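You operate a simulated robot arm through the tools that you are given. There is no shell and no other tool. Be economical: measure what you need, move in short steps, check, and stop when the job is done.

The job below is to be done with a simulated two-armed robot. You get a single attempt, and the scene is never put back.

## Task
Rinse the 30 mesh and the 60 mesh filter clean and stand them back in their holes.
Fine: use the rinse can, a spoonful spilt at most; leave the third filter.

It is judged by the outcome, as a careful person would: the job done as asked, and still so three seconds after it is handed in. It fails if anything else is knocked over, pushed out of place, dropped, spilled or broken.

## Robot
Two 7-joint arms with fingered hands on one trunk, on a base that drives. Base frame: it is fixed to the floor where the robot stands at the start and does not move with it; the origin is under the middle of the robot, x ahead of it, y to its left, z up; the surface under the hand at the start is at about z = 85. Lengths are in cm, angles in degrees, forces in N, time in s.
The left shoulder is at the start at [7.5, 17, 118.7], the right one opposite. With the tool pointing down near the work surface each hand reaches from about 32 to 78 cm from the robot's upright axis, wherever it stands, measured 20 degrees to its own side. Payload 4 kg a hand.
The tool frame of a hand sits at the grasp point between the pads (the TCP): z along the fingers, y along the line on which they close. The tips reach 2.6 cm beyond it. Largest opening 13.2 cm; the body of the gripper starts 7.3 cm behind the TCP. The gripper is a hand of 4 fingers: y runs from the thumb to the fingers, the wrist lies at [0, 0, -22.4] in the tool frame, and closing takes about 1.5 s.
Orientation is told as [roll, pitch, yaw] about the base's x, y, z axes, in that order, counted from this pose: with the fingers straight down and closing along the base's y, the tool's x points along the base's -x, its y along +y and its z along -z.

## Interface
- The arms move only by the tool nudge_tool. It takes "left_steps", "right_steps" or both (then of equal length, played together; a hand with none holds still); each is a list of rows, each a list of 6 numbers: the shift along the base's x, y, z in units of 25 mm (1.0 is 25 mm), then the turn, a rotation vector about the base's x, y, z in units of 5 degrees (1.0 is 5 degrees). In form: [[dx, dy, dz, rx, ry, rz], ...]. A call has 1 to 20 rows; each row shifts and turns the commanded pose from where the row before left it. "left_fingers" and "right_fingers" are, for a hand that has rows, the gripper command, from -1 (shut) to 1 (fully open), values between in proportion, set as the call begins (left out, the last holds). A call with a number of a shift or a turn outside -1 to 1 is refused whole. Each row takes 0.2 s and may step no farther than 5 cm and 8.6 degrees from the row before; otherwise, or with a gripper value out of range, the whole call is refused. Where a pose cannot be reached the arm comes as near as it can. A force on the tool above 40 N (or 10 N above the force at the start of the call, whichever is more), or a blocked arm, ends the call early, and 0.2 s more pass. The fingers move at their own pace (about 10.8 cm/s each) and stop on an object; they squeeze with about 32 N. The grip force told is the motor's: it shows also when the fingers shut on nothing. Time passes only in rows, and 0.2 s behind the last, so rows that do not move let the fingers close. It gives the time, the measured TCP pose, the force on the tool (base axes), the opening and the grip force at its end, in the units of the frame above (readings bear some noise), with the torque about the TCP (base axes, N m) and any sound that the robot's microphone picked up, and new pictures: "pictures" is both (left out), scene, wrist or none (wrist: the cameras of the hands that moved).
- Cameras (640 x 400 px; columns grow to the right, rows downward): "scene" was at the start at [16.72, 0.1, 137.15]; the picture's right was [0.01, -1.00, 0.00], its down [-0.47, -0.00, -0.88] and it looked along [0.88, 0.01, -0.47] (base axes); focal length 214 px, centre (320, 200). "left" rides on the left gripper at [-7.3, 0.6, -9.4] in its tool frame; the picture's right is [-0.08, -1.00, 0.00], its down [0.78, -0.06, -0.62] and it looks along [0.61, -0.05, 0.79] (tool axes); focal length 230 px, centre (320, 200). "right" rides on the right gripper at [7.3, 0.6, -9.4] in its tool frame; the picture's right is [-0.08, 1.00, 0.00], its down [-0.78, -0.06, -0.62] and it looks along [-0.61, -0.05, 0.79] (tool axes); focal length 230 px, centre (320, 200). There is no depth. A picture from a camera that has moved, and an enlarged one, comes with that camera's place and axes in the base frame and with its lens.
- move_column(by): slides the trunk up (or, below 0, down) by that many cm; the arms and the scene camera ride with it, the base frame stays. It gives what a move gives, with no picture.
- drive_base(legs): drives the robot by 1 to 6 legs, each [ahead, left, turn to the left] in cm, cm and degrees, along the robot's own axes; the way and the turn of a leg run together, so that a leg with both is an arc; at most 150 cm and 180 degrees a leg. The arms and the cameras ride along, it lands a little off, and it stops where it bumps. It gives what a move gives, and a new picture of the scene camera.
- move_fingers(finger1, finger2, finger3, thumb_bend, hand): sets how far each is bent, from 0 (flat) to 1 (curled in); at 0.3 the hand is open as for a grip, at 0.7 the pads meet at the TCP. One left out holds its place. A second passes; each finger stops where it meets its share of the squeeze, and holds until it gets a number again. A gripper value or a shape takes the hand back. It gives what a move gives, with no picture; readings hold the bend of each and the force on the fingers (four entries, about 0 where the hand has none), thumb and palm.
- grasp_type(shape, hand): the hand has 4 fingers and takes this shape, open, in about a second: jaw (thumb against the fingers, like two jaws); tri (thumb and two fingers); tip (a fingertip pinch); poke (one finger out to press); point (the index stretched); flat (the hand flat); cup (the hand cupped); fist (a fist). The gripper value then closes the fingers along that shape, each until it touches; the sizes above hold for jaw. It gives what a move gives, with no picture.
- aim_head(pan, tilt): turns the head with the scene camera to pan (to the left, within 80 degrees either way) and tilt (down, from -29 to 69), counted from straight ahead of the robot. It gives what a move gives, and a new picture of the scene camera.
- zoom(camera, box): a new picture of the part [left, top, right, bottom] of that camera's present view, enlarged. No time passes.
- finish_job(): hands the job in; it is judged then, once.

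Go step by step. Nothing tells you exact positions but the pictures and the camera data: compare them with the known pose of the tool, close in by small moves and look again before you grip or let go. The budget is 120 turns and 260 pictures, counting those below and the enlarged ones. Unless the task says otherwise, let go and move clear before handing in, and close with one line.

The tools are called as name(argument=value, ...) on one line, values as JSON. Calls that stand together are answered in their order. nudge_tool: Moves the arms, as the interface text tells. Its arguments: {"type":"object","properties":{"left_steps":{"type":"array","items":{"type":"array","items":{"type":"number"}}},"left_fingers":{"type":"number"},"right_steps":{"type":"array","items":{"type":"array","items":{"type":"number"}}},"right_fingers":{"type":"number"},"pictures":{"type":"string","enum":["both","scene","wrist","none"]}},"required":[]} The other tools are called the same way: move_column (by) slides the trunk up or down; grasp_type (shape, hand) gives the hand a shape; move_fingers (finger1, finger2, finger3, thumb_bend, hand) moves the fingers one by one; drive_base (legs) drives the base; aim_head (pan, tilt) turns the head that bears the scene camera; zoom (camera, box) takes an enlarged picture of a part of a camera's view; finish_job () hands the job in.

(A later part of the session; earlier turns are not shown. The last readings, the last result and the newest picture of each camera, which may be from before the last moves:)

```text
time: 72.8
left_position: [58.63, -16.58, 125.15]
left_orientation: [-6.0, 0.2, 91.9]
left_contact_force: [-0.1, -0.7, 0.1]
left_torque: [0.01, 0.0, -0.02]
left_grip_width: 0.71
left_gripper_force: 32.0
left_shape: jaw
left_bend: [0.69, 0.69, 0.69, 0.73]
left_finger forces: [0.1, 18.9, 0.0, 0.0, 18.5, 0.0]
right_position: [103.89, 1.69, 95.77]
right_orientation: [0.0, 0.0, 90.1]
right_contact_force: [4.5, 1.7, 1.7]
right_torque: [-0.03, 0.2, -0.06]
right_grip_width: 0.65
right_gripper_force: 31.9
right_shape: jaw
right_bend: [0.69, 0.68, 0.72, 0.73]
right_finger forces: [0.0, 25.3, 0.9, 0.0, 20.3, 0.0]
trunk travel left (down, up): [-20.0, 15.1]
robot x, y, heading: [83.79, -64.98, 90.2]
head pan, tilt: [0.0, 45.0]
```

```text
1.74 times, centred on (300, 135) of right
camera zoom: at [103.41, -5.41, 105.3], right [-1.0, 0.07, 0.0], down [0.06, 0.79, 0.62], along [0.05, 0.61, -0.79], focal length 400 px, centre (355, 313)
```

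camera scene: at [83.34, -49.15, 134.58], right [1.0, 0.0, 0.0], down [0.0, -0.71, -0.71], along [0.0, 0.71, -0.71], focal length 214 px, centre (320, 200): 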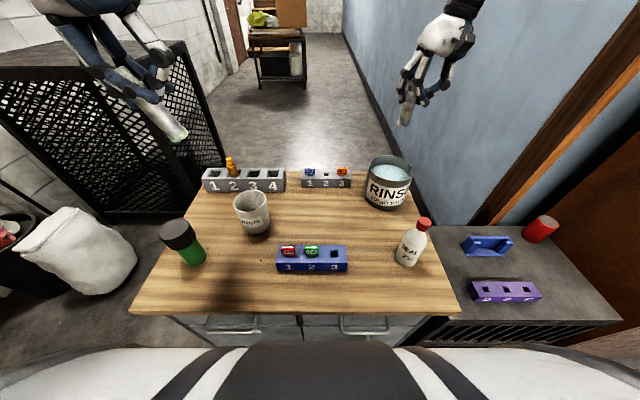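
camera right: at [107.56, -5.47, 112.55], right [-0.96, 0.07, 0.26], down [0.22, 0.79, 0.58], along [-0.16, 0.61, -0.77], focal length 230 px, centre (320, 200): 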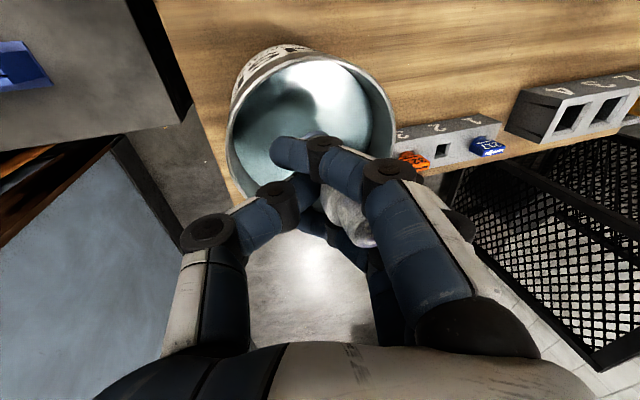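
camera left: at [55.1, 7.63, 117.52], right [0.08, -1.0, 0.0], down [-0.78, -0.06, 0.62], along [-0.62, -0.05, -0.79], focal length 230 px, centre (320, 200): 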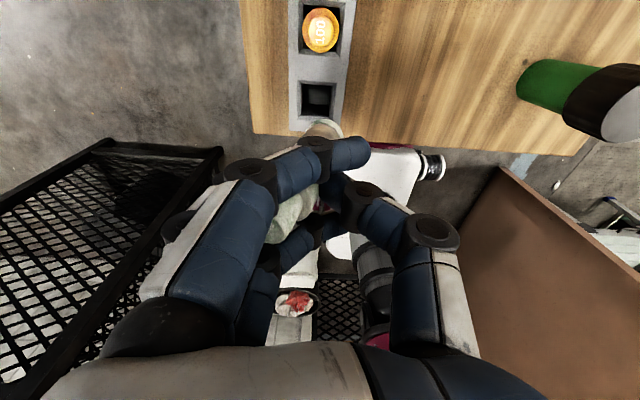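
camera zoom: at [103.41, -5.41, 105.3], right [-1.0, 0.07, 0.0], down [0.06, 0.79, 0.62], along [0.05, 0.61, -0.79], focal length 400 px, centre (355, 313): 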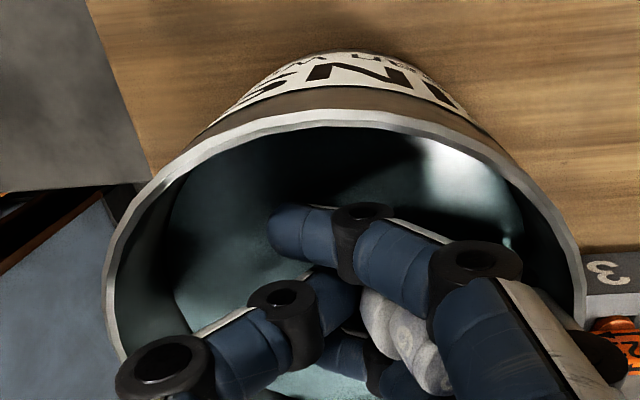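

Now the finger side touches the −x rim lightly. I move 0.5 cm to +x and go a bit deeper.

nudge_tool(right_steps=[[0.1, -0.1, 0, 0, 0, 0], [0.1, -0.1, 0, 0, 0, 0], [0, 0, 0, 0, 0, 0]], pictures="none")

nudge_tool(right_steps=[[0, 0, -0.1, 0, 0, 0], [0, 0, -0.1, 0, 0, 0], [0, 0, -0.1, 0, 0, 0], [0, 0, -0.1, 0, 0, 0], [0, 0, 0, 0, 0, 0]], pictures="none")

```text
time: 73.7
left_position: [58.54, -16.53, 125.0]
left_orientation: [-6.1, 0.1, 91.9]
left_contact_force: [0.2, -0.9, -1.1]
left_torque: [-0.04, -0.03, 0.02]
left_grip_width: 0.73
left_gripper_force: 31.7
left_shape: jaw
left_bend: [0.69, 0.69, 0.69, 0.73]
left_finger forces: [0.0, 18.9, 0.1, 0.0, 18.7, 0.1]
right_position: [104.31, 1.13, 95.81]
right_orientation: [0.0, 0.1, 90.3]
right_contact_force: [-0.1, 0.3, -0.5]
right_torque: [0.0, 0.02, -0.02]
right_grip_width: 0.7
right_gripper_force: 32.1
right_shape: jaw
right_bend: [0.69, 0.68, 0.72, 0.73]
right_finger forces: [0.0, 19.2, 1.0, 0.1, 19.4, 0.0]
trunk travel left (down, up): [-20.0, 15.1]
robot x, y, heading: [83.08, -65.25, 90.1]
head pan, tilt: [0.0, 45.0]
```

```text
time: 74.8
left_position: [58.71, -16.65, 125.0]
left_orientation: [-6.1, 0.1, 91.9]
left_contact_force: [0.3, 0.1, -1.0]
left_torque: [-0.02, -0.03, 0.01]
left_grip_width: 0.73
left_gripper_force: 31.5
left_shape: jaw
left_bend: [0.69, 0.69, 0.69, 0.73]
left_finger forces: [0.0, 18.9, 0.0, 0.0, 18.6, 0.0]
right_position: [104.43, 1.23, 94.85]
right_orientation: [0.0, 0.0, 90.2]
right_contact_force: [0.5, 0.4, 0.6]
right_torque: [0.0, 0.0, -0.01]
right_grip_width: 0.67
right_gripper_force: 32.1
right_shape: jaw
right_bend: [0.69, 0.68, 0.72, 0.73]
right_finger forces: [0.0, 19.1, 1.0, 0.1, 19.4, 0.0]
trunk travel left (down, up): [-20.0, 15.1]
robot x, y, heading: [83.48, -64.9, 90.2]
head pan, tilt: [0.0, 45.0]
```

Free of contact at z = 94.9. One more small step down, then gentle swirling up/down and in y.

nudge_tool(right_steps=[[0, 0.1, -0.1, 0, 0, 0], [0, 0.1, -0.1, 0, 0, 0], [0, 0.15, 0, 0, 0, 0], [0, 0.15, 0, 0, 0, 0], [0, -0.15, 0, 0, 0, 0], [0, -0.15, 0, 0, 0, 0], [0, -0.15, 0, 0, 0, 0], [0, 0.15, 0, 0, 0, 0], [0, 0.15, 0, 0, 0, 0], [0, 0.15, 0, 0, 0, 0], [0, 0, 0.25, 0, 0, 0], [0, 0, 0.25, 0, 0, 0], [0, 0, -0.25, 0, 0, 0], [0, 0, -0.25, 0, 0, 0], [0, -0.15, 0, 0, 0, 0.5], [0, -0.15, 0, 0, 0, 0.5], [0, 0.15, 0, 0, 0, -0.5], [0, 0.15, 0, 0, 0, -0.5], [0, -0.15, 0, 0, 0, 0], [0, 0, 0, 0, 0, 0]], pictures="none")

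zoom(camera="scene", box=[340, 100, 440, 220])

zoom(camera="right", box=[160, 20, 440, 250])

```text
time: 79.0
left_position: [58.75, -16.6, 125.15]
left_orientation: [-6.1, 0.2, 92.0]
left_contact_force: [-0.6, -0.3, -1.1]
left_torque: [0.04, -0.01, 0.02]
left_grip_width: 0.73
left_gripper_force: 31.8
left_shape: jaw
left_bend: [0.69, 0.69, 0.69, 0.73]
left_finger forces: [0.1, 18.9, 0.0, 0.1, 18.6, 0.0]
right_position: [104.37, 2.11, 94.32]
right_orientation: [0.0, 0.1, 90.2]
right_contact_force: [1.0, -0.9, -0.6]
right_torque: [0.01, 0.01, -0.01]
right_grip_width: 0.69
right_gripper_force: 31.6
right_shape: jaw
right_bend: [0.69, 0.68, 0.72, 0.73]
right_finger forces: [0.1, 19.2, 1.0, 0.1, 19.5, 0.1]
trunk travel left (down, up): [-20.0, 15.1]
robot x, y, heading: [83.78, -65.3, 90.3]
head pan, tilt: [0.0, 45.0]
```

```text
3.33 times, centred on (390, 160) of scene
camera zoom: at [83.33, -49.17, 134.58], right [1.0, 0.0, 0.0], down [0.0, -0.71, -0.71], along [0.0, 0.71, -0.71], focal length 715 px, centre (87, 333)
```

zoom: 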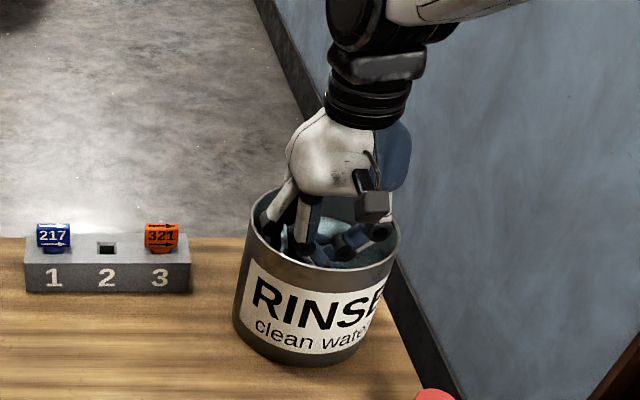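

```text
1.74 times, centred on (300, 135) of right
camera zoom: at [103.86, -5.06, 103.81], right [-1.0, 0.08, 0.0], down [0.06, 0.79, 0.62], along [0.05, 0.61, -0.79], focal length 400 px, centre (355, 313)
```

zoom: 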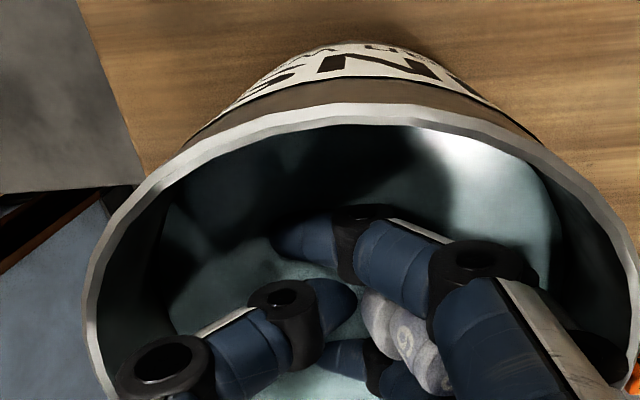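

The fingertips are wetting, so the sleeve is under. I lift slowly and check the sleeve while holding it over the can to drip.

nudge_tool(right_steps=[[0, 0, 0.2, 0, 0, 0], [0, 0, 0.2, 0, 0, 0], [0, 0, 0.3, 0, 0, 0], [0, 0, 0.3, 0, 0, 0], [0, 0, 0.3, 0, 0, 0], [0, 0, 0.3, 0, 0, 0], [0, 0, 0.4, 0, 0, 0], [0, 0, 0.4, 0, 0, 0], [0, 0, 0.4, 0, 0, 0], [0, 0, 0.4, 0, 0, 0], [0, 0, 0.4, 0, 0, 0], [0, 0, 0.4, 0, 0, 0], [0, 0, 0.4, 0, 0, 0], [0, 0, 0.4, 0, 0, 0], [0, 0, 0.4, 0, 0, 0], [0, 0, 0.4, 0, 0, 0], [0, 0, 0, 0, 0, 0], [0, 0, 0, 0, 0, 0]], pictures="none")

zoom(camera="scene", box=[340, 80, 440, 200])

```text
time: 82.8
left_position: [58.68, -16.61, 125.04]
left_orientation: [-6.1, 0.2, 91.9]
left_contact_force: [-0.1, 0.0, -1.0]
left_torque: [0.02, 0.01, 0.0]
left_grip_width: 0.75
left_gripper_force: 31.7
left_shape: jaw
left_bend: [0.69, 0.69, 0.69, 0.73]
left_finger forces: [0.0, 18.9, 0.0, 0.0, 18.6, 0.1]
right_position: [104.45, 2.1, 108.38]
right_orientation: [-0.1, 0.1, 90.1]
right_contact_force: [-0.1, -0.8, -0.4]
right_torque: [-0.02, 0.0, 0.01]
right_grip_width: 0.68
right_gripper_force: 31.7
right_shape: jaw
right_bend: [0.69, 0.68, 0.72, 0.73]
right_finger forces: [0.1, 19.4, 0.8, 0.1, 19.4, 0.0]
trunk travel left (down, up): [-20.0, 15.1]
robot x, y, heading: [83.68, -65.15, 90.1]
head pan, tilt: [0.0, 45.0]
```

```text
3.33 times, centred on (390, 140) of scene
camera zoom: at [83.32, -49.2, 134.59], right [1.0, 0.0, 0.0], down [0.0, -0.71, -0.71], along [0.0, 0.71, -0.71], focal length 715 px, centre (87, 400)
```

zoom: 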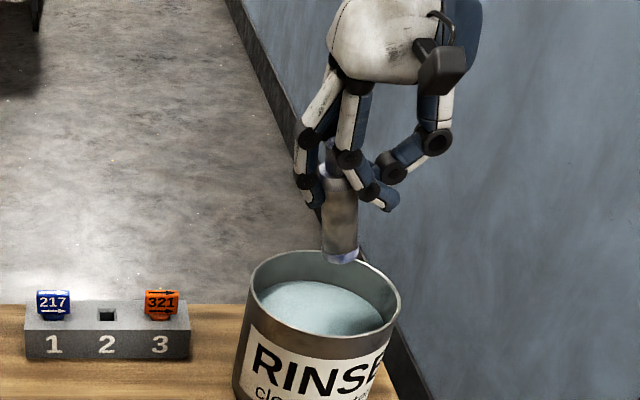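

I compare the sleeve's colour more closely.

zoom(camera="scene", box=[375, 115, 415, 165])

```text
8.00 times, centred on (395, 140) of scene
camera zoom: at [83.32, -49.2, 134.59], right [1.0, 0.0, 0.0], down [0.0, -0.71, -0.71], along [0.0, 0.71, -0.71], focal length 1716 px, centre (-280, 680)
```

zoom: 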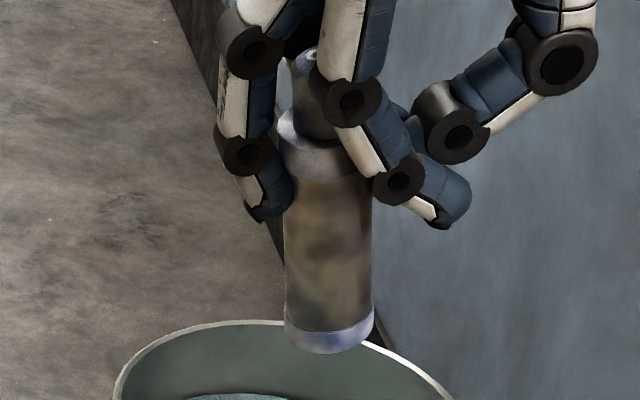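

The sleeve is still brownish, lighter only at the lower end, so it needs a longer, livelier rinse. I go down again and work it with up-and-down strokes under water.

nudge_tool(right_steps=[[0, 0, -0.4, 0, 0, 0], [0, 0, -0.4, 0, 0, 0], [0, 0, -0.4, 0, 0, 0], [0, 0, -0.4, 0, 0, 0], [0, 0, -0.4, 0, 0, 0], [0, 0, -0.4, 0, 0, 0], [0, 0, -0.4, 0, 0, 0], [0, 0, -0.4, 0, 0, 0], [0, 0, -0.4, 0, 0, 0], [0, 0, -0.4, 0, 0, 0], [0, 0, -0.4, 0, 0, 0], [0, 0, -0.4, 0, 0, 0], [0, 0, -0.4, 0, 0, 0], [0, 0, -0.4, 0, 0, 0], [0, 0, 0, 0, 0, 0]], pictures="none")

nudge_tool(right_steps=[[0, 0, -0.1, 0, 0, 0], [0, 0, -0.1, 0, 0, 0], [0, 0, 0.5, 0, 0, 0], [0, 0, 0.5, 0, 0, 0], [0, 0, -0.5, 0, 0, 0], [0, 0, -0.5, 0, 0, 0], [0, 0, 0.5, 0, 0, 0], [0, 0, 0.5, 0, 0, 0], [0, 0, -0.5, 0, 0, 0], [0, 0, -0.5, 0, 0, 0], [0, 0, 0.5, 0, 0, 0], [0, 0, 0.5, 0, 0, 0], [0, 0, -0.5, 0, 0, 0], [0, 0, -0.5, 0, 0, 0], [0, 0, 0.5, 0, 0, 0], [0, 0, 0.5, 0, 0, 0], [0, 0, -0.5, 0, 0, 0], [0, 0, -0.5, 0, 0, 0], [0, 0, 0, 0, 0, 0]], pictures="none")

nudge_tool(right_steps=[[0, 0.2, 0, 0, 0, 0.8], [0, 0.2, 0, 0, 0, 0.8], [0, -0.2, 0, 0, 0, -0.8], [0, -0.2, 0, 0, 0, -0.8], [0, -0.2, 0, 0, 0, -0.8], [0, -0.2, 0, 0, 0, -0.8], [0, 0.2, 0, 0, 0, 0.8], [0, 0.2, 0, 0, 0, 0.8], [0, 0.2, 0, 0, 0, 0.8], [0, 0.2, 0, 0, 0, 0.8], [0, -0.2, 0, 0, 0, -0.8], [0, -0.2, 0, 0, 0, -0.8], [0, -0.2, 0, 0, 0, -0.8], [0, -0.2, 0, 0, 0, -0.8], [0, 0.2, 0, 0, 0, 0.8], [0, 0.2, 0, 0, 0, 0.8], [0, 0, 0, 0, 0, 0]], pictures="none")

```text
time: 86.0
left_position: [58.69, -16.69, 125.0]
left_orientation: [-6.2, 0.2, 92.0]
left_contact_force: [-0.2, -0.5, -0.6]
left_torque: [0.01, -0.02, 0.0]
left_grip_width: 0.74
left_gripper_force: 31.9
left_shape: jaw
left_bend: [0.69, 0.69, 0.69, 0.73]
left_finger forces: [0.1, 18.9, 0.1, 0.1, 18.6, 0.1]
right_position: [104.42, 2.09, 94.29]
right_orientation: [0.0, 0.0, 90.1]
right_contact_force: [0.3, -0.4, -0.9]
right_torque: [0.0, -0.01, 0.01]
right_grip_width: 0.67
right_gripper_force: 32.0
right_shape: jaw
right_bend: [0.69, 0.68, 0.72, 0.73]
right_finger forces: [0.0, 19.3, 0.9, 0.0, 19.4, 0.0]
trunk travel left (down, up): [-20.0, 15.1]
robot x, y, heading: [83.53, -64.64, 90.4]
head pan, tilt: [0.0, 45.0]
```

```text
time: 90.0
left_position: [58.65, -16.55, 125.16]
left_orientation: [-6.1, 0.2, 91.8]
left_contact_force: [-0.1, -0.7, -1.3]
left_torque: [0.02, -0.01, -0.01]
left_grip_width: 0.75
left_gripper_force: 32.2
left_shape: jaw
left_bend: [0.69, 0.69, 0.69, 0.73]
left_finger forces: [0.0, 19.0, 0.0, 0.0, 18.6, 0.0]
right_position: [104.63, 2.19, 93.95]
right_orientation: [0.0, 0.2, 90.2]
right_contact_force: [-0.1, -0.3, -0.4]
right_torque: [0.01, 0.03, -0.01]
right_grip_width: 0.7
right_gripper_force: 32.1
right_shape: jaw
right_bend: [0.69, 0.68, 0.72, 0.73]
right_finger forces: [0.0, 19.4, 0.8, 0.1, 19.3, 0.1]
trunk travel left (down, up): [-20.0, 15.1]
robot x, y, heading: [83.23, -64.83, 90.1]
head pan, tilt: [0.0, 45.0]
```

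```text
time: 93.7
left_position: [58.76, -16.6, 125.2]
left_orientation: [-6.1, 0.2, 91.9]
left_contact_force: [0.6, 0.3, -0.7]
left_torque: [0.0, 0.01, -0.02]
left_grip_width: 0.73
left_gripper_force: 32.1
left_shape: jaw
left_bend: [0.69, 0.69, 0.69, 0.73]
left_finger forces: [0.0, 18.9, 0.1, 0.0, 18.6, 0.1]
right_position: [104.48, 2.15, 93.69]
right_orientation: [0.0, 0.1, 90.2]
right_contact_force: [0.1, -0.4, -1.4]
right_torque: [0.0, 0.0, 0.0]
right_grip_width: 0.69
right_gripper_force: 31.6
right_shape: jaw
right_bend: [0.69, 0.68, 0.72, 0.73]
right_finger forces: [0.0, 19.4, 0.6, 0.1, 19.0, 0.0]
trunk travel left (down, up): [-20.0, 15.1]
robot x, y, heading: [83.17, -65.63, 90.1]
head pan, tilt: [0.0, 45.0]
```

I lift again slowly to inspect.

nudge_tool(right_steps=[[0, 0, 0.4, 0, 0, 0], [0, 0, 0.4, 0, 0, 0], [0, 0, 0.4, 0, 0, 0], [0, 0, 0.4, 0, 0, 0], [0, 0, 0.4, 0, 0, 0], [0, 0, 0.4, 0, 0, 0], [0, 0, 0.4, 0, 0, 0], [0, 0, 0.4, 0, 0, 0], [0, 0, 0.4, 0, 0, 0], [0, 0, 0.4, 0, 0, 0], [0, 0, 0.4, 0, 0, 0], [0, 0, 0.4, 0, 0, 0], [0, 0, 0.4, 0, 0, 0], [0, 0, 0.4, 0, 0, 0], [0, 0, 0.2, 0, 0, 0], [0, 0, 0, 0, 0, 0]], pictures="none")

zoom(camera="scene", box=[375, 115, 415, 165])

```text
time: 97.0
left_position: [58.69, -16.55, 125.04]
left_orientation: [-6.2, 0.2, 91.9]
left_contact_force: [-0.2, -0.7, -0.4]
left_torque: [0.01, -0.05, -0.01]
left_grip_width: 0.75
left_gripper_force: 31.9
left_shape: jaw
left_bend: [0.69, 0.69, 0.69, 0.73]
left_finger forces: [0.0, 18.9, 0.0, 0.0, 18.6, 0.0]
right_position: [104.34, 1.97, 108.18]
right_orientation: [-0.1, 0.0, 90.0]
right_contact_force: [-0.4, -0.2, 0.1]
right_torque: [0.0, 0.0, -0.02]
right_grip_width: 0.67
right_gripper_force: 32.2
right_shape: jaw
right_bend: [0.69, 0.68, 0.72, 0.73]
right_finger forces: [0.0, 19.3, 0.5, 0.0, 19.0, 0.1]
trunk travel left (down, up): [-20.0, 15.1]
robot x, y, heading: [83.48, -64.8, 90.4]
head pan, tilt: [0.0, 45.0]
```

```text
8.00 times, centred on (395, 140) of scene
camera zoom: at [83.33, -49.19, 134.58], right [1.0, 0.0, 0.0], down [0.0, -0.71, -0.71], along [0.0, 0.71, -0.71], focal length 1716 px, centre (-280, 680)
```

zoom: 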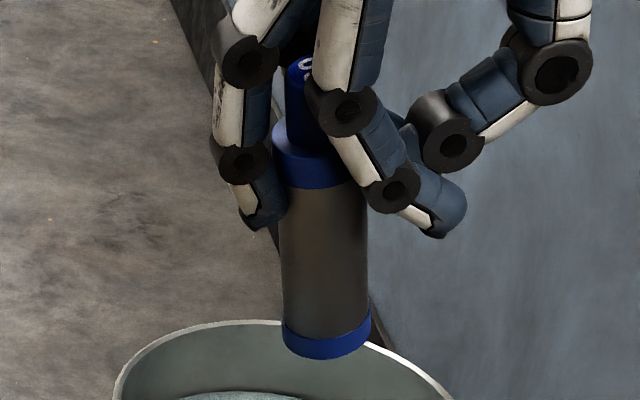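

The 60 mesh is now clean (bright blue, clean steel). I let it drip off over the can with a few small shakes.

nudge_tool(right_steps=[[0, 0, -0.5, 0, 0, 0], [0, 0, 0.3, 0, 0, 0], [0, 0, -0.3, 0, 0, 0], [0, 0, 0.3, 0, 0, 0], [0, 0, -0.3, 0, 0, 0], [0, 0, 0.3, 0, 0, 0], [0, 0, 0, 0, 0, 0], [0, 0, 0, 0, 0, 0], [0, 0, 0, 0, 0, 0], [0, 0, 0, 0, 0, 0], [0, 0, 0, 0, 0, 0], [0, 0, 0, 0, 0, 0], [0, 0, 0, 0, 0, 0], [0, 0, 0, 0, 0, 0], [0, 0, 0, 0, 0, 0], [0, 0, 0, 0, 0, 0], [0, 0, 0, 0, 0, 0], [0, 0, 0, 0, 0, 0], [0, 0, 0, 0, 0, 0], [0, 0, 0, 0, 0, 0]], pictures="none")

nudge_tool(right_steps=[[0, 0, 0.5, 0, 0, 0], [0, 0, 0.5, 0, 0, 0], [0, 0, 0.5, 0, 0, 0], [0, 0, 0.5, 0, 0, 0], [0, 0, 0.5, 0, 0, 0], [0, 0, 0.5, 0, 0, 0], [0, 0, 0.5, 0, 0, 0], [0, 0, 0, 0, 0, 0], [0, 0, 0, 0, 0, 0], [0, 0, 0, 0, 0, 0], [0, 0, 0, 0, 0, 0], [0, 0, 0, 0, 0, 0], [0, 0, 0, 0, 0, 0], [0, 0, 0, 0, 0, 0]], pictures="scene")

zoom(camera="scene", box=[320, 60, 460, 220])

```text
time: 101.2
left_position: [58.57, -16.53, 125.06]
left_orientation: [-6.0, 0.2, 91.9]
left_contact_force: [0.0, 0.4, -0.5]
left_torque: [0.0, -0.03, -0.01]
left_grip_width: 0.73
left_gripper_force: 32.0
left_shape: jaw
left_bend: [0.69, 0.69, 0.69, 0.73]
left_finger forces: [0.0, 18.8, 0.0, 0.0, 18.6, 0.0]
right_position: [104.28, 2.15, 107.63]
right_orientation: [0.0, 0.1, 90.2]
right_contact_force: [0.5, 0.4, -0.6]
right_torque: [0.0, -0.03, 0.0]
right_grip_width: 0.7
right_gripper_force: 32.1
right_shape: jaw
right_bend: [0.69, 0.68, 0.72, 0.73]
right_finger forces: [0.1, 19.3, 0.6, 0.1, 19.0, 0.0]
trunk travel left (down, up): [-20.0, 15.1]
robot x, y, heading: [83.45, -64.95, 90.0]
head pan, tilt: [0.0, 45.0]
```

```text
time: 104.2
left_position: [58.7, -16.55, 125.09]
left_orientation: [-6.1, 0.3, 91.9]
left_contact_force: [0.3, 0.3, -0.2]
left_torque: [0.0, -0.01, 0.0]
left_grip_width: 0.73
left_gripper_force: 32.1
left_shape: jaw
left_bend: [0.69, 0.69, 0.69, 0.73]
left_finger forces: [0.1, 18.9, 0.0, 0.1, 18.6, 0.0]
right_position: [104.49, 2.07, 116.75]
right_orientation: [-0.1, 0.0, 90.2]
right_contact_force: [-0.3, -0.3, -1.4]
right_torque: [0.03, 0.0, 0.01]
right_grip_width: 0.67
right_gripper_force: 31.6
right_shape: jaw
right_bend: [0.69, 0.68, 0.72, 0.73]
right_finger forces: [0.0, 19.3, 0.6, 0.1, 18.9, 0.0]
trunk travel left (down, up): [-20.0, 15.1]
robot x, y, heading: [83.51, -65.04, 90.3]
head pan, tilt: [0.0, 45.0]
camera scene: at [83.32, -49.19, 134.58], right [1.0, 0.0, 0.0], down [0.0, -0.71, -0.71], along [0.0, 0.71, -0.71], focal length 214 px, centre (320, 200)
```

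scene: 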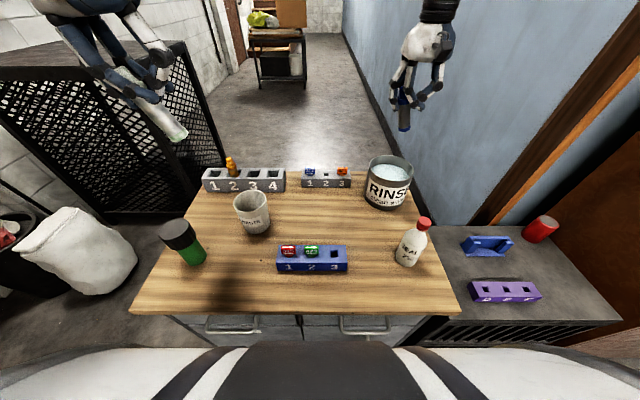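

```text
2.50 times, centred on (390, 140) of scene
camera zoom: at [83.32, -49.19, 134.58], right [1.0, 0.0, 0.0], down [0.0, -0.71, -0.71], along [0.0, 0.71, -0.71], focal length 536 px, centre (145, 350)
```

zoom: 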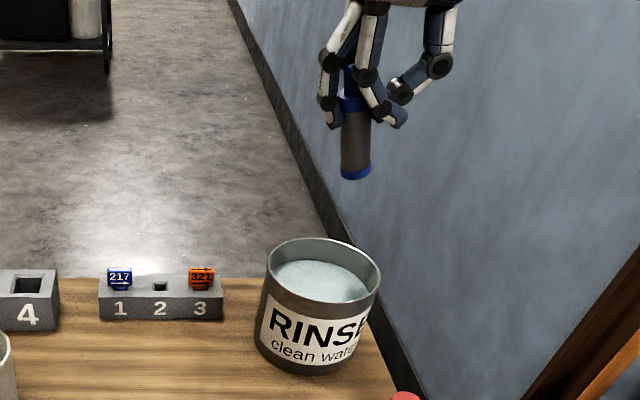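

The can is undisturbed. I park the right hand near the body and shift the base back a bit and ~32 cm right so the left hand can reach the can.

nudge_tool(right_steps=[[-0.46, -0.72, 0.25, 0, 0, 0], [-0.46, -0.72, 0.25, 0, 0, 0], [-0.46, -0.72, 0.25, 0, 0, 0], [-0.46, -0.72, 0.25, 0, 0, 0], [-0.46, -0.72, 0.25, 0, 0, 0], [-0.46, -0.72, 0.25, 0, 0, 0], [-0.46, -0.72, 0.25, 0, 0, 0], [-0.46, -0.72, 0.25, 0, 0, 0], [-0.46, -0.72, 0.25, 0, 0, 0], [-0.46, -0.72, 0.25, 0, 0, 0], [0, 0, 0, 0, 0, 0]], pictures="none")

drive_base(legs=[[-3, 0, 0], [0, -33, 0], [2.5, 0, 0]])

```text
time: 106.7
left_position: [58.72, -16.52, 124.95]
left_orientation: [-6.1, 0.3, 91.9]
left_contact_force: [0.5, 0.7, -1.0]
left_torque: [0.0, -0.01, -0.01]
left_grip_width: 0.75
left_gripper_force: 32.2
left_shape: jaw
left_bend: [0.69, 0.69, 0.69, 0.73]
left_finger forces: [0.0, 18.9, 0.1, 0.0, 18.5, 0.1]
right_position: [92.9, -15.79, 122.97]
right_orientation: [0.1, 0.1, 90.0]
right_contact_force: [0.1, 0.5, -0.3]
right_torque: [-0.03, -0.01, 0.0]
right_grip_width: 0.69
right_gripper_force: 32.5
right_shape: jaw
right_bend: [0.69, 0.68, 0.72, 0.73]
right_finger forces: [0.1, 19.4, 0.6, 0.0, 18.9, 0.0]
trunk travel left (down, up): [-20.0, 15.1]
robot x, y, heading: [83.4, -65.1, 90.0]
head pan, tilt: [0.0, 45.0]
```

```text
time: 110.9
left_position: [91.29, -16.93, 125.05]
left_orientation: [-6.1, 0.3, 91.5]
left_contact_force: [1.3, 0.1, -0.2]
left_torque: [0.01, -0.01, 0.02]
left_grip_width: 0.72
left_gripper_force: 31.5
left_shape: jaw
left_bend: [0.69, 0.69, 0.69, 0.73]
left_finger forces: [0.0, 18.9, 0.0, 0.0, 18.6, 0.0]
right_position: [125.42, -16.37, 122.92]
right_orientation: [-0.1, 0.1, 89.7]
right_contact_force: [0.5, 0.4, -1.0]
right_torque: [-0.03, 0.01, 0.05]
right_grip_width: 0.67
right_gripper_force: 31.9
right_shape: jaw
right_bend: [0.69, 0.68, 0.72, 0.73]
right_finger forces: [0.0, 19.3, 0.6, 0.1, 18.9, 0.0]
trunk travel left (down, up): [-20.0, 15.1]
robot x, y, heading: [116.17, -65.49, 89.9]
head pan, tilt: [0.0, 45.0]
camera scene: at [115.74, -49.64, 134.6], right [1.0, 0.0, 0.0], down [0.0, -0.71, -0.71], along [0.0, 0.71, -0.71], focal length 214 px, centre (320, 200)
```

scene: 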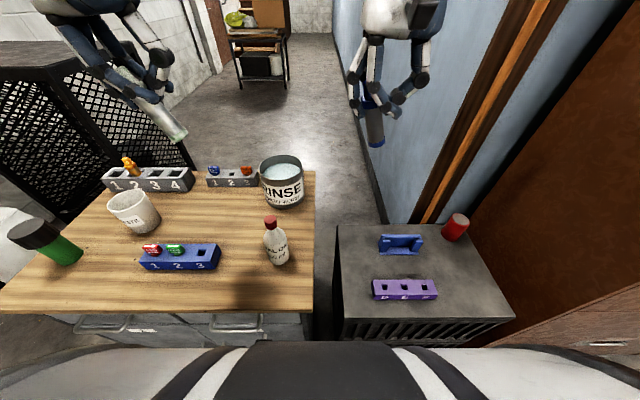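

Now the left hand (30 mesh) goes above the can.

nudge_tool(left_steps=[[0.524, 0.76, -0.2, 0, 0, 0], [0.524, 0.76, -0.2, 0, 0, 0], [0.524, 0.76, -0.2, 0, 0, 0], [0.524, 0.76, -0.2, 0, 0, 0], [0.524, 0.76, -0.2, 0, 0, 0], [0.524, 0.76, -0.2, 0, 0, 0], [0.524, 0.76, -0.2, 0, 0, 0], [0.524, 0.76, -0.2, 0, 0, 0], [0.524, 0.76, -0.2, 0, 0, 0], [0.524, 0.76, -0.2, 0, 0, 0], [0, 0, 0, 0, 0, 0], [0, 0, 0, 0, 0, 0]], pictures="both")

zoom(camera="scene", box=[200, 40, 360, 220])

```text
time: 113.5
left_position: [104.19, 2.36, 120.19]
left_orientation: [-6.0, 0.2, 91.6]
left_contact_force: [0.3, -0.1, -0.4]
left_torque: [0.0, 0.0, 0.01]
left_grip_width: 0.72
left_gripper_force: 32.4
left_shape: jaw
left_bend: [0.69, 0.69, 0.69, 0.73]
left_finger forces: [0.1, 18.9, 0.0, 0.0, 18.5, 0.0]
right_position: [125.36, -16.42, 122.87]
right_orientation: [0.1, 0.1, 89.8]
right_contact_force: [0.4, 0.8, -0.6]
right_torque: [-0.02, 0.02, 0.03]
right_grip_width: 0.67
right_gripper_force: 32.0
right_shape: jaw
right_bend: [0.69, 0.68, 0.72, 0.73]
right_finger forces: [0.0, 19.3, 0.6, 0.1, 19.0, 0.1]
trunk travel left (down, up): [-20.0, 15.1]
robot x, y, heading: [115.65, -65.46, 89.9]
head pan, tilt: [0.0, 45.0]
camera scene: at [115.73, -49.62, 134.58], right [1.0, 0.0, 0.0], down [0.0, -0.71, -0.71], along [0.0, 0.71, -0.71], focal length 214 px, centre (320, 200)
camera left: at [102.46, 9.54, 129.39], right [0.99, 0.1, 0.11], down [0.02, -0.78, 0.62], along [0.15, -0.61, -0.78], focal length 230 px, centre (320, 200)
```

scene: 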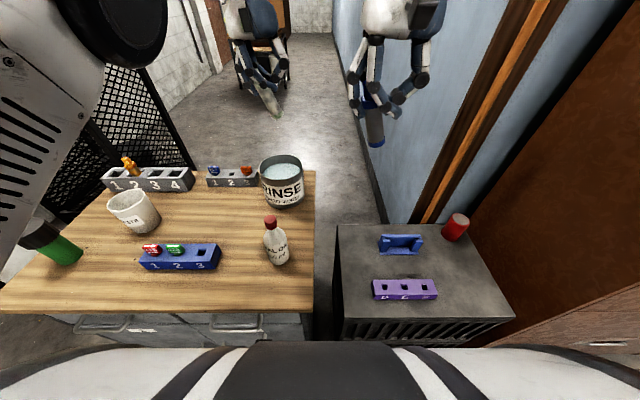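
left: 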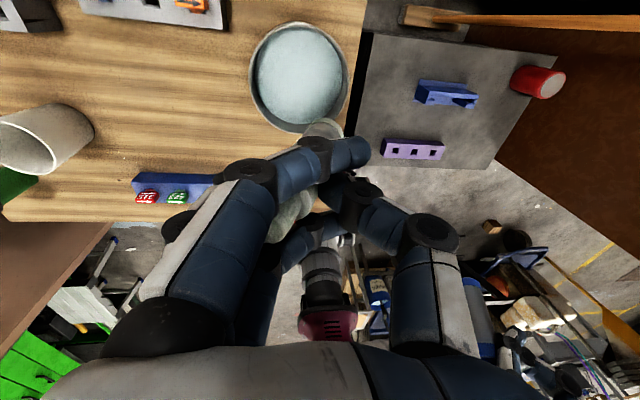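

```text
2.22 times, centred on (280, 130) of scene
camera zoom: at [115.73, -49.62, 134.58], right [1.0, 0.0, 0.0], down [0.0, -0.71, -0.71], along [0.0, 0.71, -0.71], focal length 477 px, centre (409, 356)
```

zoom: 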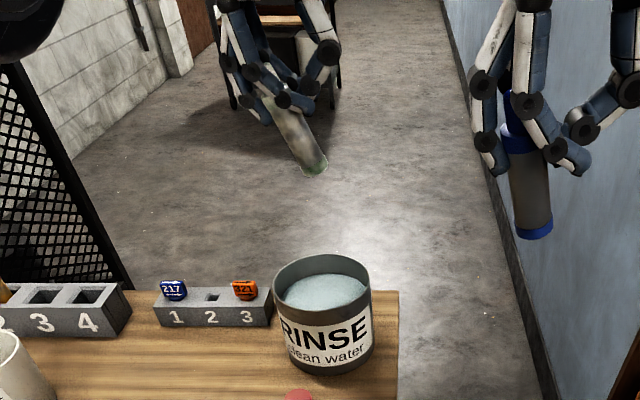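

I bring the hand upright again (+8° about y) and descend to just above the rim.

nudge_tool(left_steps=[[0, -0.05, -0.5, 0, 0.4, 0], [0, -0.05, -0.5, 0, 0.4, 0], [0, 0, -0.5, 0, 0.4, 0], [0, 0, -0.5, 0, 0.4, 0], [0, 0, -0.6, 0, 0, 0], [0, 0, -0.6, 0, 0, 0], [0, 0, -0.6, 0, 0, 0], [0, 0, -0.6, 0, 0, 0], [0, 0, -0.6, 0, 0, 0], [0, 0, -0.6, 0, 0, 0], [0, 0, 0, 0, 0, 0], [0, 0, 0, 0, 0, 0]], pictures="wrist")

zoom(camera="scene", box=[200, 70, 360, 220])

```text
time: 116.1
left_position: [104.56, 1.7, 106.07]
left_orientation: [1.9, -0.1, 91.5]
left_contact_force: [-0.4, 0.1, -0.3]
left_torque: [0.0, -0.03, -0.03]
left_grip_width: 0.72
left_gripper_force: 32.3
left_shape: jaw
left_bend: [0.69, 0.69, 0.69, 0.73]
left_finger forces: [0.0, 18.9, 0.1, 0.1, 18.6, 0.0]
right_position: [125.52, -16.37, 122.94]
right_orientation: [0.0, 0.2, 89.7]
right_contact_force: [-0.2, -0.2, -0.8]
right_torque: [0.02, 0.0, 0.02]
right_grip_width: 0.7
right_gripper_force: 32.1
right_shape: jaw
right_bend: [0.69, 0.68, 0.72, 0.73]
right_finger forces: [0.1, 19.4, 0.6, 0.0, 18.8, 0.0]
trunk travel left (down, up): [-20.0, 15.1]
robot x, y, heading: [115.49, -65.18, 89.6]
head pan, tilt: [0.0, 45.0]
camera left: at [103.95, 9.04, 115.4], right [0.99, 0.1, -0.03], down [0.1, -0.78, 0.61], along [0.04, -0.61, -0.79], focal length 230 px, centre (320, 200)
```

left: 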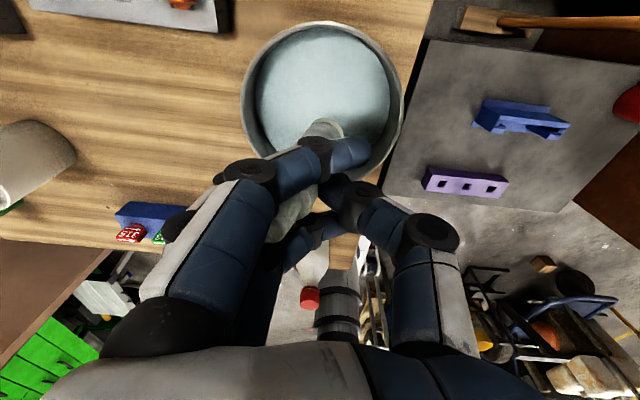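

```text
2.67 times, centred on (280, 145) of scene
camera zoom: at [115.73, -49.66, 134.58], right [1.0, 0.0, 0.0], down [0.0, -0.71, -0.71], along [0.0, 0.71, -0.71], focal length 572 px, centre (427, 347)
```

zoom: 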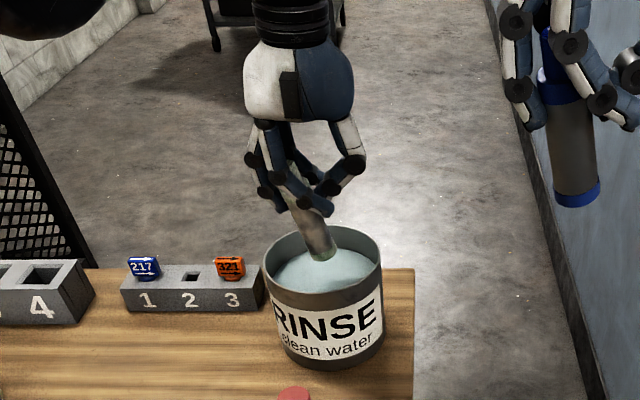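

Centred well enough (can centre ≈ [104.2, 2.4]). I shift +0.5 in y and lower into the water.

nudge_tool(left_steps=[[0, 0.2, -0.3, 0, 0, 0], [0, 0, -0.3, 0, 0, 0], [0, 0, -0.3, 0, 0, 0], [0, 0, -0.3, 0, 0, 0], [0, 0, -0.3, 0, 0, 0], [0, 0, -0.3, 0, 0, 0], [0, 0, -0.3, 0, 0, 0], [0, 0, -0.3, 0, 0, 0], [0, 0, -0.3, 0, 0, 0], [0, 0, -0.3, 0, 0, 0], [0, 0, -0.3, 0, 0, 0], [0, 0, -0.3, 0, 0, 0], [0, 0, 0, 0, 0, 0]], pictures="none")

zoom(camera="left", box=[180, 0, 460, 230])

```text
time: 118.9
left_position: [104.51, 2.43, 97.1]
left_orientation: [2.0, -0.1, 91.6]
left_contact_force: [-0.9, 0.0, -0.2]
left_torque: [-0.04, -0.02, -0.02]
left_grip_width: 0.74
left_gripper_force: 32.3
left_shape: jaw
left_bend: [0.69, 0.69, 0.69, 0.73]
left_finger forces: [0.0, 18.9, 0.0, 0.0, 18.6, 0.1]
right_position: [125.46, -16.3, 122.85]
right_orientation: [0.0, 0.1, 89.7]
right_contact_force: [0.3, -0.3, -0.8]
right_torque: [0.01, 0.02, 0.04]
right_grip_width: 0.67
right_gripper_force: 32.0
right_shape: jaw
right_bend: [0.69, 0.68, 0.72, 0.73]
right_finger forces: [0.0, 19.3, 0.6, 0.1, 19.0, 0.0]
trunk travel left (down, up): [-20.0, 15.1]
robot x, y, heading: [115.51, -65.12, 89.8]
head pan, tilt: [0.0, 45.0]
```

```text
1.74 times, centred on (320, 115) of left
camera zoom: at [103.79, 9.69, 106.43], right [0.99, 0.1, -0.03], down [0.1, -0.78, 0.61], along [0.04, -0.61, -0.79], focal length 400 px, centre (320, 348)
```

zoom: 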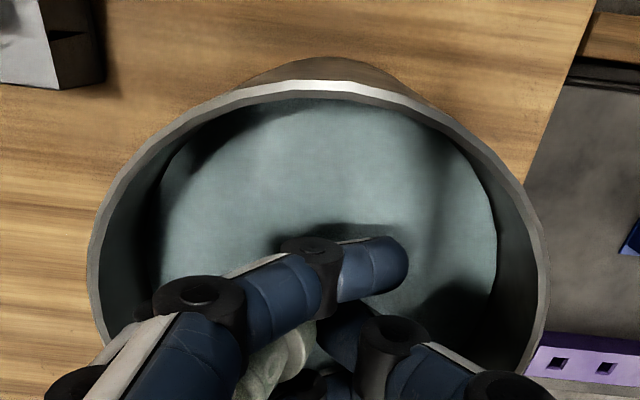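

No contact. I go to the full depth and rinse with strokes.

nudge_tool(left_steps=[[0, 0, -0.25, 0, 0, 0], [0, 0, -0.25, 0, 0, 0], [0, 0, -0.25, 0, 0, 0], [0, 0, -0.25, 0, 0, 0], [0, 0, -0.2, 0, 0, 0], [0, 0, 0, 0, 0, 0]], pictures="none")

nudge_tool(left_steps=[[0, 0, 0.5, 0, 0, 0], [0, 0, 0.5, 0, 0, 0], [0, 0, -0.5, 0, 0, 0], [0, 0, -0.5, 0, 0, 0], [0, 0, 0.5, 0, 0, 0], [0, 0, 0.5, 0, 0, 0], [0, 0, -0.5, 0, 0, 0], [0, 0, -0.5, 0, 0, 0], [0, 0, 0.5, 0, 0, 0], [0, 0, 0.5, 0, 0, 0], [0, 0, -0.5, 0, 0, 0], [0, 0, -0.5, 0, 0, 0], [0, 0, 0.5, 0, 0, 0], [0, 0, 0.5, 0, 0, 0], [0, 0, -0.5, 0, 0, 0], [0, 0, -0.5, 0, 0, 0], [0, 0, 0, 0, 0, 0]], pictures="none")

nudge_tool(left_steps=[[0, 0.2, 0, 0, 0, 0.8], [0, 0.2, 0, 0, 0, 0.8], [0, -0.2, 0, 0, 0, -0.8], [0, -0.2, 0, 0, 0, -0.8], [0, -0.2, 0, 0, 0, -0.8], [0, -0.2, 0, 0, 0, -0.8], [0, 0.2, 0, 0, 0, 0.8], [0, 0.2, 0, 0, 0, 0.8], [0, 0.2, 0, 0, 0, 0.8], [0, 0.2, 0, 0, 0, 0.8], [0, -0.2, 0, 0, 0, -0.8], [0, -0.2, 0, 0, 0, -0.8], [0, -0.2, 0, 0, 0, -0.8], [0, -0.2, 0, 0, 0, -0.8], [0, 0.2, 0, 0, 0, 0.8], [0, 0.2, 0, 0, 0, 0.8], [0, 0, 0, 0, 0, 0]], pictures="none")

nudge_tool(left_steps=[[0, 0, 0.5, 0, 0, 0], [0, 0, 0.5, 0, 0, 0], [0, 0, -0.5, 0, 0, 0], [0, 0, -0.5, 0, 0, 0], [0, 0, 0.5, 0, 0, 0], [0, 0, 0.5, 0, 0, 0], [0, 0, -0.5, 0, 0, 0], [0, 0, -0.5, 0, 0, 0], [0, 0, 0.5, 0, 0, 0], [0, 0, 0.5, 0, 0, 0], [0, 0, -0.5, 0, 0, 0], [0, 0, -0.5, 0, 0, 0], [0, 0, 0.5, 0, 0, 0], [0, 0, 0.5, 0, 0, 0], [0, 0, -0.5, 0, 0, 0], [0, 0, -0.5, 0, 0, 0], [0, 0, 0, 0, 0, 0]], pictures="none")

nudge_tool(left_steps=[[0, 0, 0.4, 0, 0, 0], [0, 0, 0.4, 0, 0, 0], [0, 0, 0.4, 0, 0, 0], [0, 0, 0.4, 0, 0, 0], [0, 0, 0.4, 0, 0, 0], [0, 0, 0.4, 0, 0, 0], [0, 0, 0.4, 0, 0, 0], [0, 0, 0.4, 0, 0, 0], [0, 0, 0.4, 0, 0, 0], [0, 0, 0.4, 0, 0, 0], [0, 0, 0.4, 0, 0, 0], [0, 0, 0.4, 0, 0, 0], [0, 0, 0.4, 0, 0, 0], [0, 0, 0.4, 0, 0, 0], [0, 0, 0, 0, 0, 0]], pictures="none")

zoom(camera="scene", box=[260, 100, 310, 180])

```text
time: 120.3
left_position: [104.36, 2.4, 94.05]
left_orientation: [1.9, 0.0, 91.6]
left_contact_force: [-0.4, -0.2, 0.3]
left_torque: [-0.03, -0.02, -0.02]
left_grip_width: 0.77
left_gripper_force: 32.3
left_shape: jaw
left_bend: [0.69, 0.69, 0.69, 0.73]
left_finger forces: [0.0, 18.9, 0.0, 0.1, 18.6, 0.0]
right_position: [125.32, -16.36, 122.81]
right_orientation: [0.1, 0.0, 89.8]
right_contact_force: [-0.2, -0.6, -0.2]
right_torque: [-0.02, 0.02, 0.02]
right_grip_width: 0.68
right_gripper_force: 32.0
right_shape: jaw
right_bend: [0.69, 0.68, 0.72, 0.73]
right_finger forces: [0.1, 19.4, 0.6, 0.0, 19.1, 0.0]
trunk travel left (down, up): [-20.0, 15.1]
robot x, y, heading: [115.56, -65.44, 89.8]
head pan, tilt: [0.0, 45.0]
```

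```text
time: 123.9
left_position: [104.38, 2.32, 94.11]
left_orientation: [1.8, -0.1, 91.6]
left_contact_force: [0.4, 0.0, -0.4]
left_torque: [-0.03, -0.01, 0.0]
left_grip_width: 0.74
left_gripper_force: 31.6
left_shape: jaw
left_bend: [0.69, 0.69, 0.69, 0.73]
left_finger forces: [0.1, 18.9, 0.0, 0.0, 18.5, 0.0]
right_position: [125.44, -16.44, 122.86]
right_orientation: [0.0, 0.1, 89.8]
right_contact_force: [-0.2, 0.7, -0.6]
right_torque: [-0.01, -0.03, 0.0]
right_grip_width: 0.69
right_gripper_force: 32.1
right_shape: jaw
right_bend: [0.69, 0.68, 0.72, 0.73]
right_finger forces: [0.1, 19.3, 0.6, 0.0, 18.8, 0.1]
trunk travel left (down, up): [-20.0, 15.1]
robot x, y, heading: [115.86, -65.63, 89.9]
head pan, tilt: [0.0, 45.0]
```

```text
time: 127.5
left_position: [104.3, 2.37, 94.26]
left_orientation: [1.8, -0.2, 91.7]
left_contact_force: [0.3, -0.6, -0.2]
left_torque: [0.0, -0.03, 0.02]
left_grip_width: 0.73
left_gripper_force: 31.9
left_shape: jaw
left_bend: [0.69, 0.67, 0.69, 0.74]
left_finger forces: [0.0, 19.7, 0.1, 0.0, 19.2, 0.0]
right_position: [125.48, -16.27, 122.95]
right_orientation: [0.0, 0.2, 89.8]
right_contact_force: [-0.8, 0.1, -0.5]
right_torque: [-0.01, 0.0, 0.03]
right_grip_width: 0.7
right_gripper_force: 31.7
right_shape: jaw
right_bend: [0.69, 0.68, 0.72, 0.73]
right_finger forces: [0.0, 19.3, 0.6, 0.0, 18.9, 0.0]
trunk travel left (down, up): [-20.0, 15.1]
robot x, y, heading: [115.59, -65.46, 89.7]
head pan, tilt: [0.0, 45.0]
```

```text
time: 131.1
left_position: [104.35, 2.24, 94.21]
left_orientation: [1.8, -0.1, 91.6]
left_contact_force: [-0.6, 0.2, -0.7]
left_torque: [-0.03, -0.01, 0.0]
left_grip_width: 0.74
left_gripper_force: 32.1
left_shape: jaw
left_bend: [0.69, 0.67, 0.69, 0.74]
left_finger forces: [0.0, 19.5, 0.1, 0.1, 19.2, 0.0]
right_position: [125.4, -16.32, 122.89]
right_orientation: [0.0, 0.1, 89.9]
right_contact_force: [-0.3, -0.2, -0.4]
right_torque: [0.04, -0.04, 0.02]
right_grip_width: 0.69
right_gripper_force: 31.9
right_shape: jaw
right_bend: [0.69, 0.68, 0.72, 0.73]
right_finger forces: [0.0, 19.3, 0.6, 0.0, 18.9, 0.1]
trunk travel left (down, up): [-20.0, 15.1]
robot x, y, heading: [116.02, -65.57, 89.3]
head pan, tilt: [0.0, 45.0]
```

```text
time: 134.3
left_position: [104.43, 2.21, 108.18]
left_orientation: [1.9, 0.1, 91.4]
left_contact_force: [-0.1, 0.9, -0.7]
left_torque: [0.02, -0.01, 0.01]
left_grip_width: 0.75
left_gripper_force: 32.2
left_shape: jaw
left_bend: [0.69, 0.67, 0.69, 0.74]
left_finger forces: [0.0, 19.5, 0.1, 0.0, 19.3, 0.0]
right_position: [125.52, -16.37, 122.85]
right_orientation: [-0.1, 0.1, 89.7]
right_contact_force: [-0.7, 0.7, -0.8]
right_torque: [-0.02, 0.0, -0.01]
right_grip_width: 0.67
right_gripper_force: 31.9
right_shape: jaw
right_bend: [0.69, 0.68, 0.72, 0.73]
right_finger forces: [0.0, 19.3, 0.6, 0.0, 18.9, 0.1]
trunk travel left (down, up): [-20.0, 15.1]
robot x, y, heading: [115.61, -65.27, 89.8]
head pan, tilt: [0.0, 45.0]
```

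```text
5.00 times, centred on (285, 140) of scene
camera zoom: at [115.74, -49.66, 134.58], right [1.0, 0.0, 0.0], down [0.0, -0.71, -0.71], along [0.0, 0.71, -0.71], focal length 1072 px, centre (495, 500)
```

zoom: 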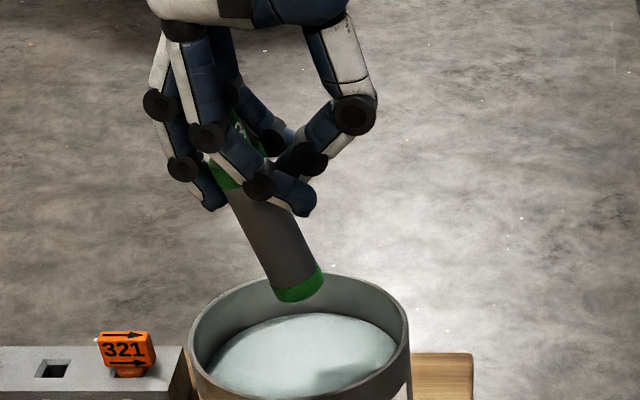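

The 30 mesh is clean too (bright green). It leans ~20° in the hand, which I will correct with the wrist at placing. First I let it drip over the can.

nudge_tool(left_steps=[[0, 0, -0.3, 0, 0, 0], [0, 0, 0.3, 0, 0, 0], [0, 0, -0.3, 0, 0, 0], [0, 0, 0.3, 0, 0, 0], [0, 0, -0.3, 0, 0, 0], [0, 0, 0.3, 0, 0, 0], [0, 0, 0, 0, 0, 0], [0, 0, 0, 0, 0, 0], [0, 0, 0, 0, 0, 0], [0, 0, 0, 0, 0, 0], [0, 0, 0, 0, 0, 0], [0, 0, 0, 0, 0, 0], [0, 0, 0, 0, 0, 0], [0, 0, 0, 0, 0, 0], [0, 0, 0, 0, 0, 0], [0, 0, 0, 0, 0, 0], [0, 0, 0, 0, 0, 0], [0, 0, 0, 0, 0, 0], [0, 0, 0, 0, 0, 0], [0, 0, 0, 0, 0, 0]], pictures="none")

nudge_tool(left_steps=[[0, 0, 0, 0, 0, 0], [0, 0, 0, 0, 0, 0], [0, 0, 0, 0, 0, 0], [0, 0, 0, 0, 0, 0], [0, 0, 0, 0, 0, 0], [0, 0, 0, 0, 0, 0], [0, 0, 0, 0, 0, 0], [0, 0, 0, 0, 0, 0], [0, 0, 0.5, 0, 0, 0], [0, 0, 0.5, 0, 0, 0], [0, 0, 0.5, 0, 0, 0], [0, 0, 0.5, 0, 0, 0], [0, 0, 0.5, 0, 0, 0], [0, 0, 0.5, 0, 0, 0], [0, 0, 0, 0, 0, 0]], pictures="none")

zoom(camera="scene", box=[200, 60, 400, 220])

```text
time: 138.5
left_position: [104.41, 2.47, 108.01]
left_orientation: [1.9, -0.1, 91.5]
left_contact_force: [0.1, 0.5, -0.9]
left_torque: [-0.02, -0.01, 0.03]
left_grip_width: 0.75
left_gripper_force: 32.2
left_shape: jaw
left_bend: [0.69, 0.67, 0.69, 0.74]
left_finger forces: [0.1, 19.4, 0.0, 0.0, 19.1, 0.0]
right_position: [125.42, -16.28, 122.9]
right_orientation: [-0.1, 0.1, 89.8]
right_contact_force: [1.0, -0.3, 0.1]
right_torque: [-0.03, 0.01, -0.01]
right_grip_width: 0.67
right_gripper_force: 32.2
right_shape: jaw
right_bend: [0.69, 0.68, 0.72, 0.73]
right_finger forces: [0.0, 19.3, 0.6, 0.0, 18.9, 0.0]
trunk travel left (down, up): [-20.0, 15.1]
robot x, y, heading: [115.63, -65.67, 89.7]
head pan, tilt: [0.0, 45.0]
```

```text
time: 141.7
left_position: [104.29, 2.43, 115.54]
left_orientation: [2.0, 0.0, 91.4]
left_contact_force: [-0.3, 0.8, 0.0]
left_torque: [0.01, -0.03, -0.03]
left_grip_width: 0.71
left_gripper_force: 32.2
left_shape: jaw
left_bend: [0.69, 0.67, 0.69, 0.74]
left_finger forces: [0.1, 19.3, 0.0, 0.0, 19.1, 0.0]
right_position: [125.45, -16.29, 122.85]
right_orientation: [0.0, 0.1, 89.8]
right_contact_force: [-0.3, -0.4, -0.7]
right_torque: [-0.03, -0.02, -0.02]
right_grip_width: 0.66
right_gripper_force: 32.1
right_shape: jaw
right_bend: [0.69, 0.68, 0.72, 0.73]
right_finger forces: [0.0, 19.3, 0.6, 0.1, 18.9, 0.1]
trunk travel left (down, up): [-20.0, 15.1]
robot x, y, heading: [115.55, -65.7, 89.6]
head pan, tilt: [0.0, 45.0]
```

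```text
2.50 times, centred on (300, 140) of scene
camera zoom: at [115.74, -49.65, 134.58], right [1.0, 0.0, 0.0], down [0.0, -0.71, -0.71], along [0.0, 0.71, -0.71], focal length 536 px, centre (370, 350)
```

zoom: 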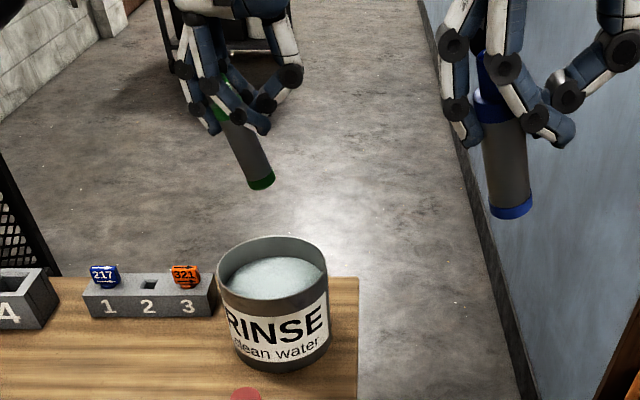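

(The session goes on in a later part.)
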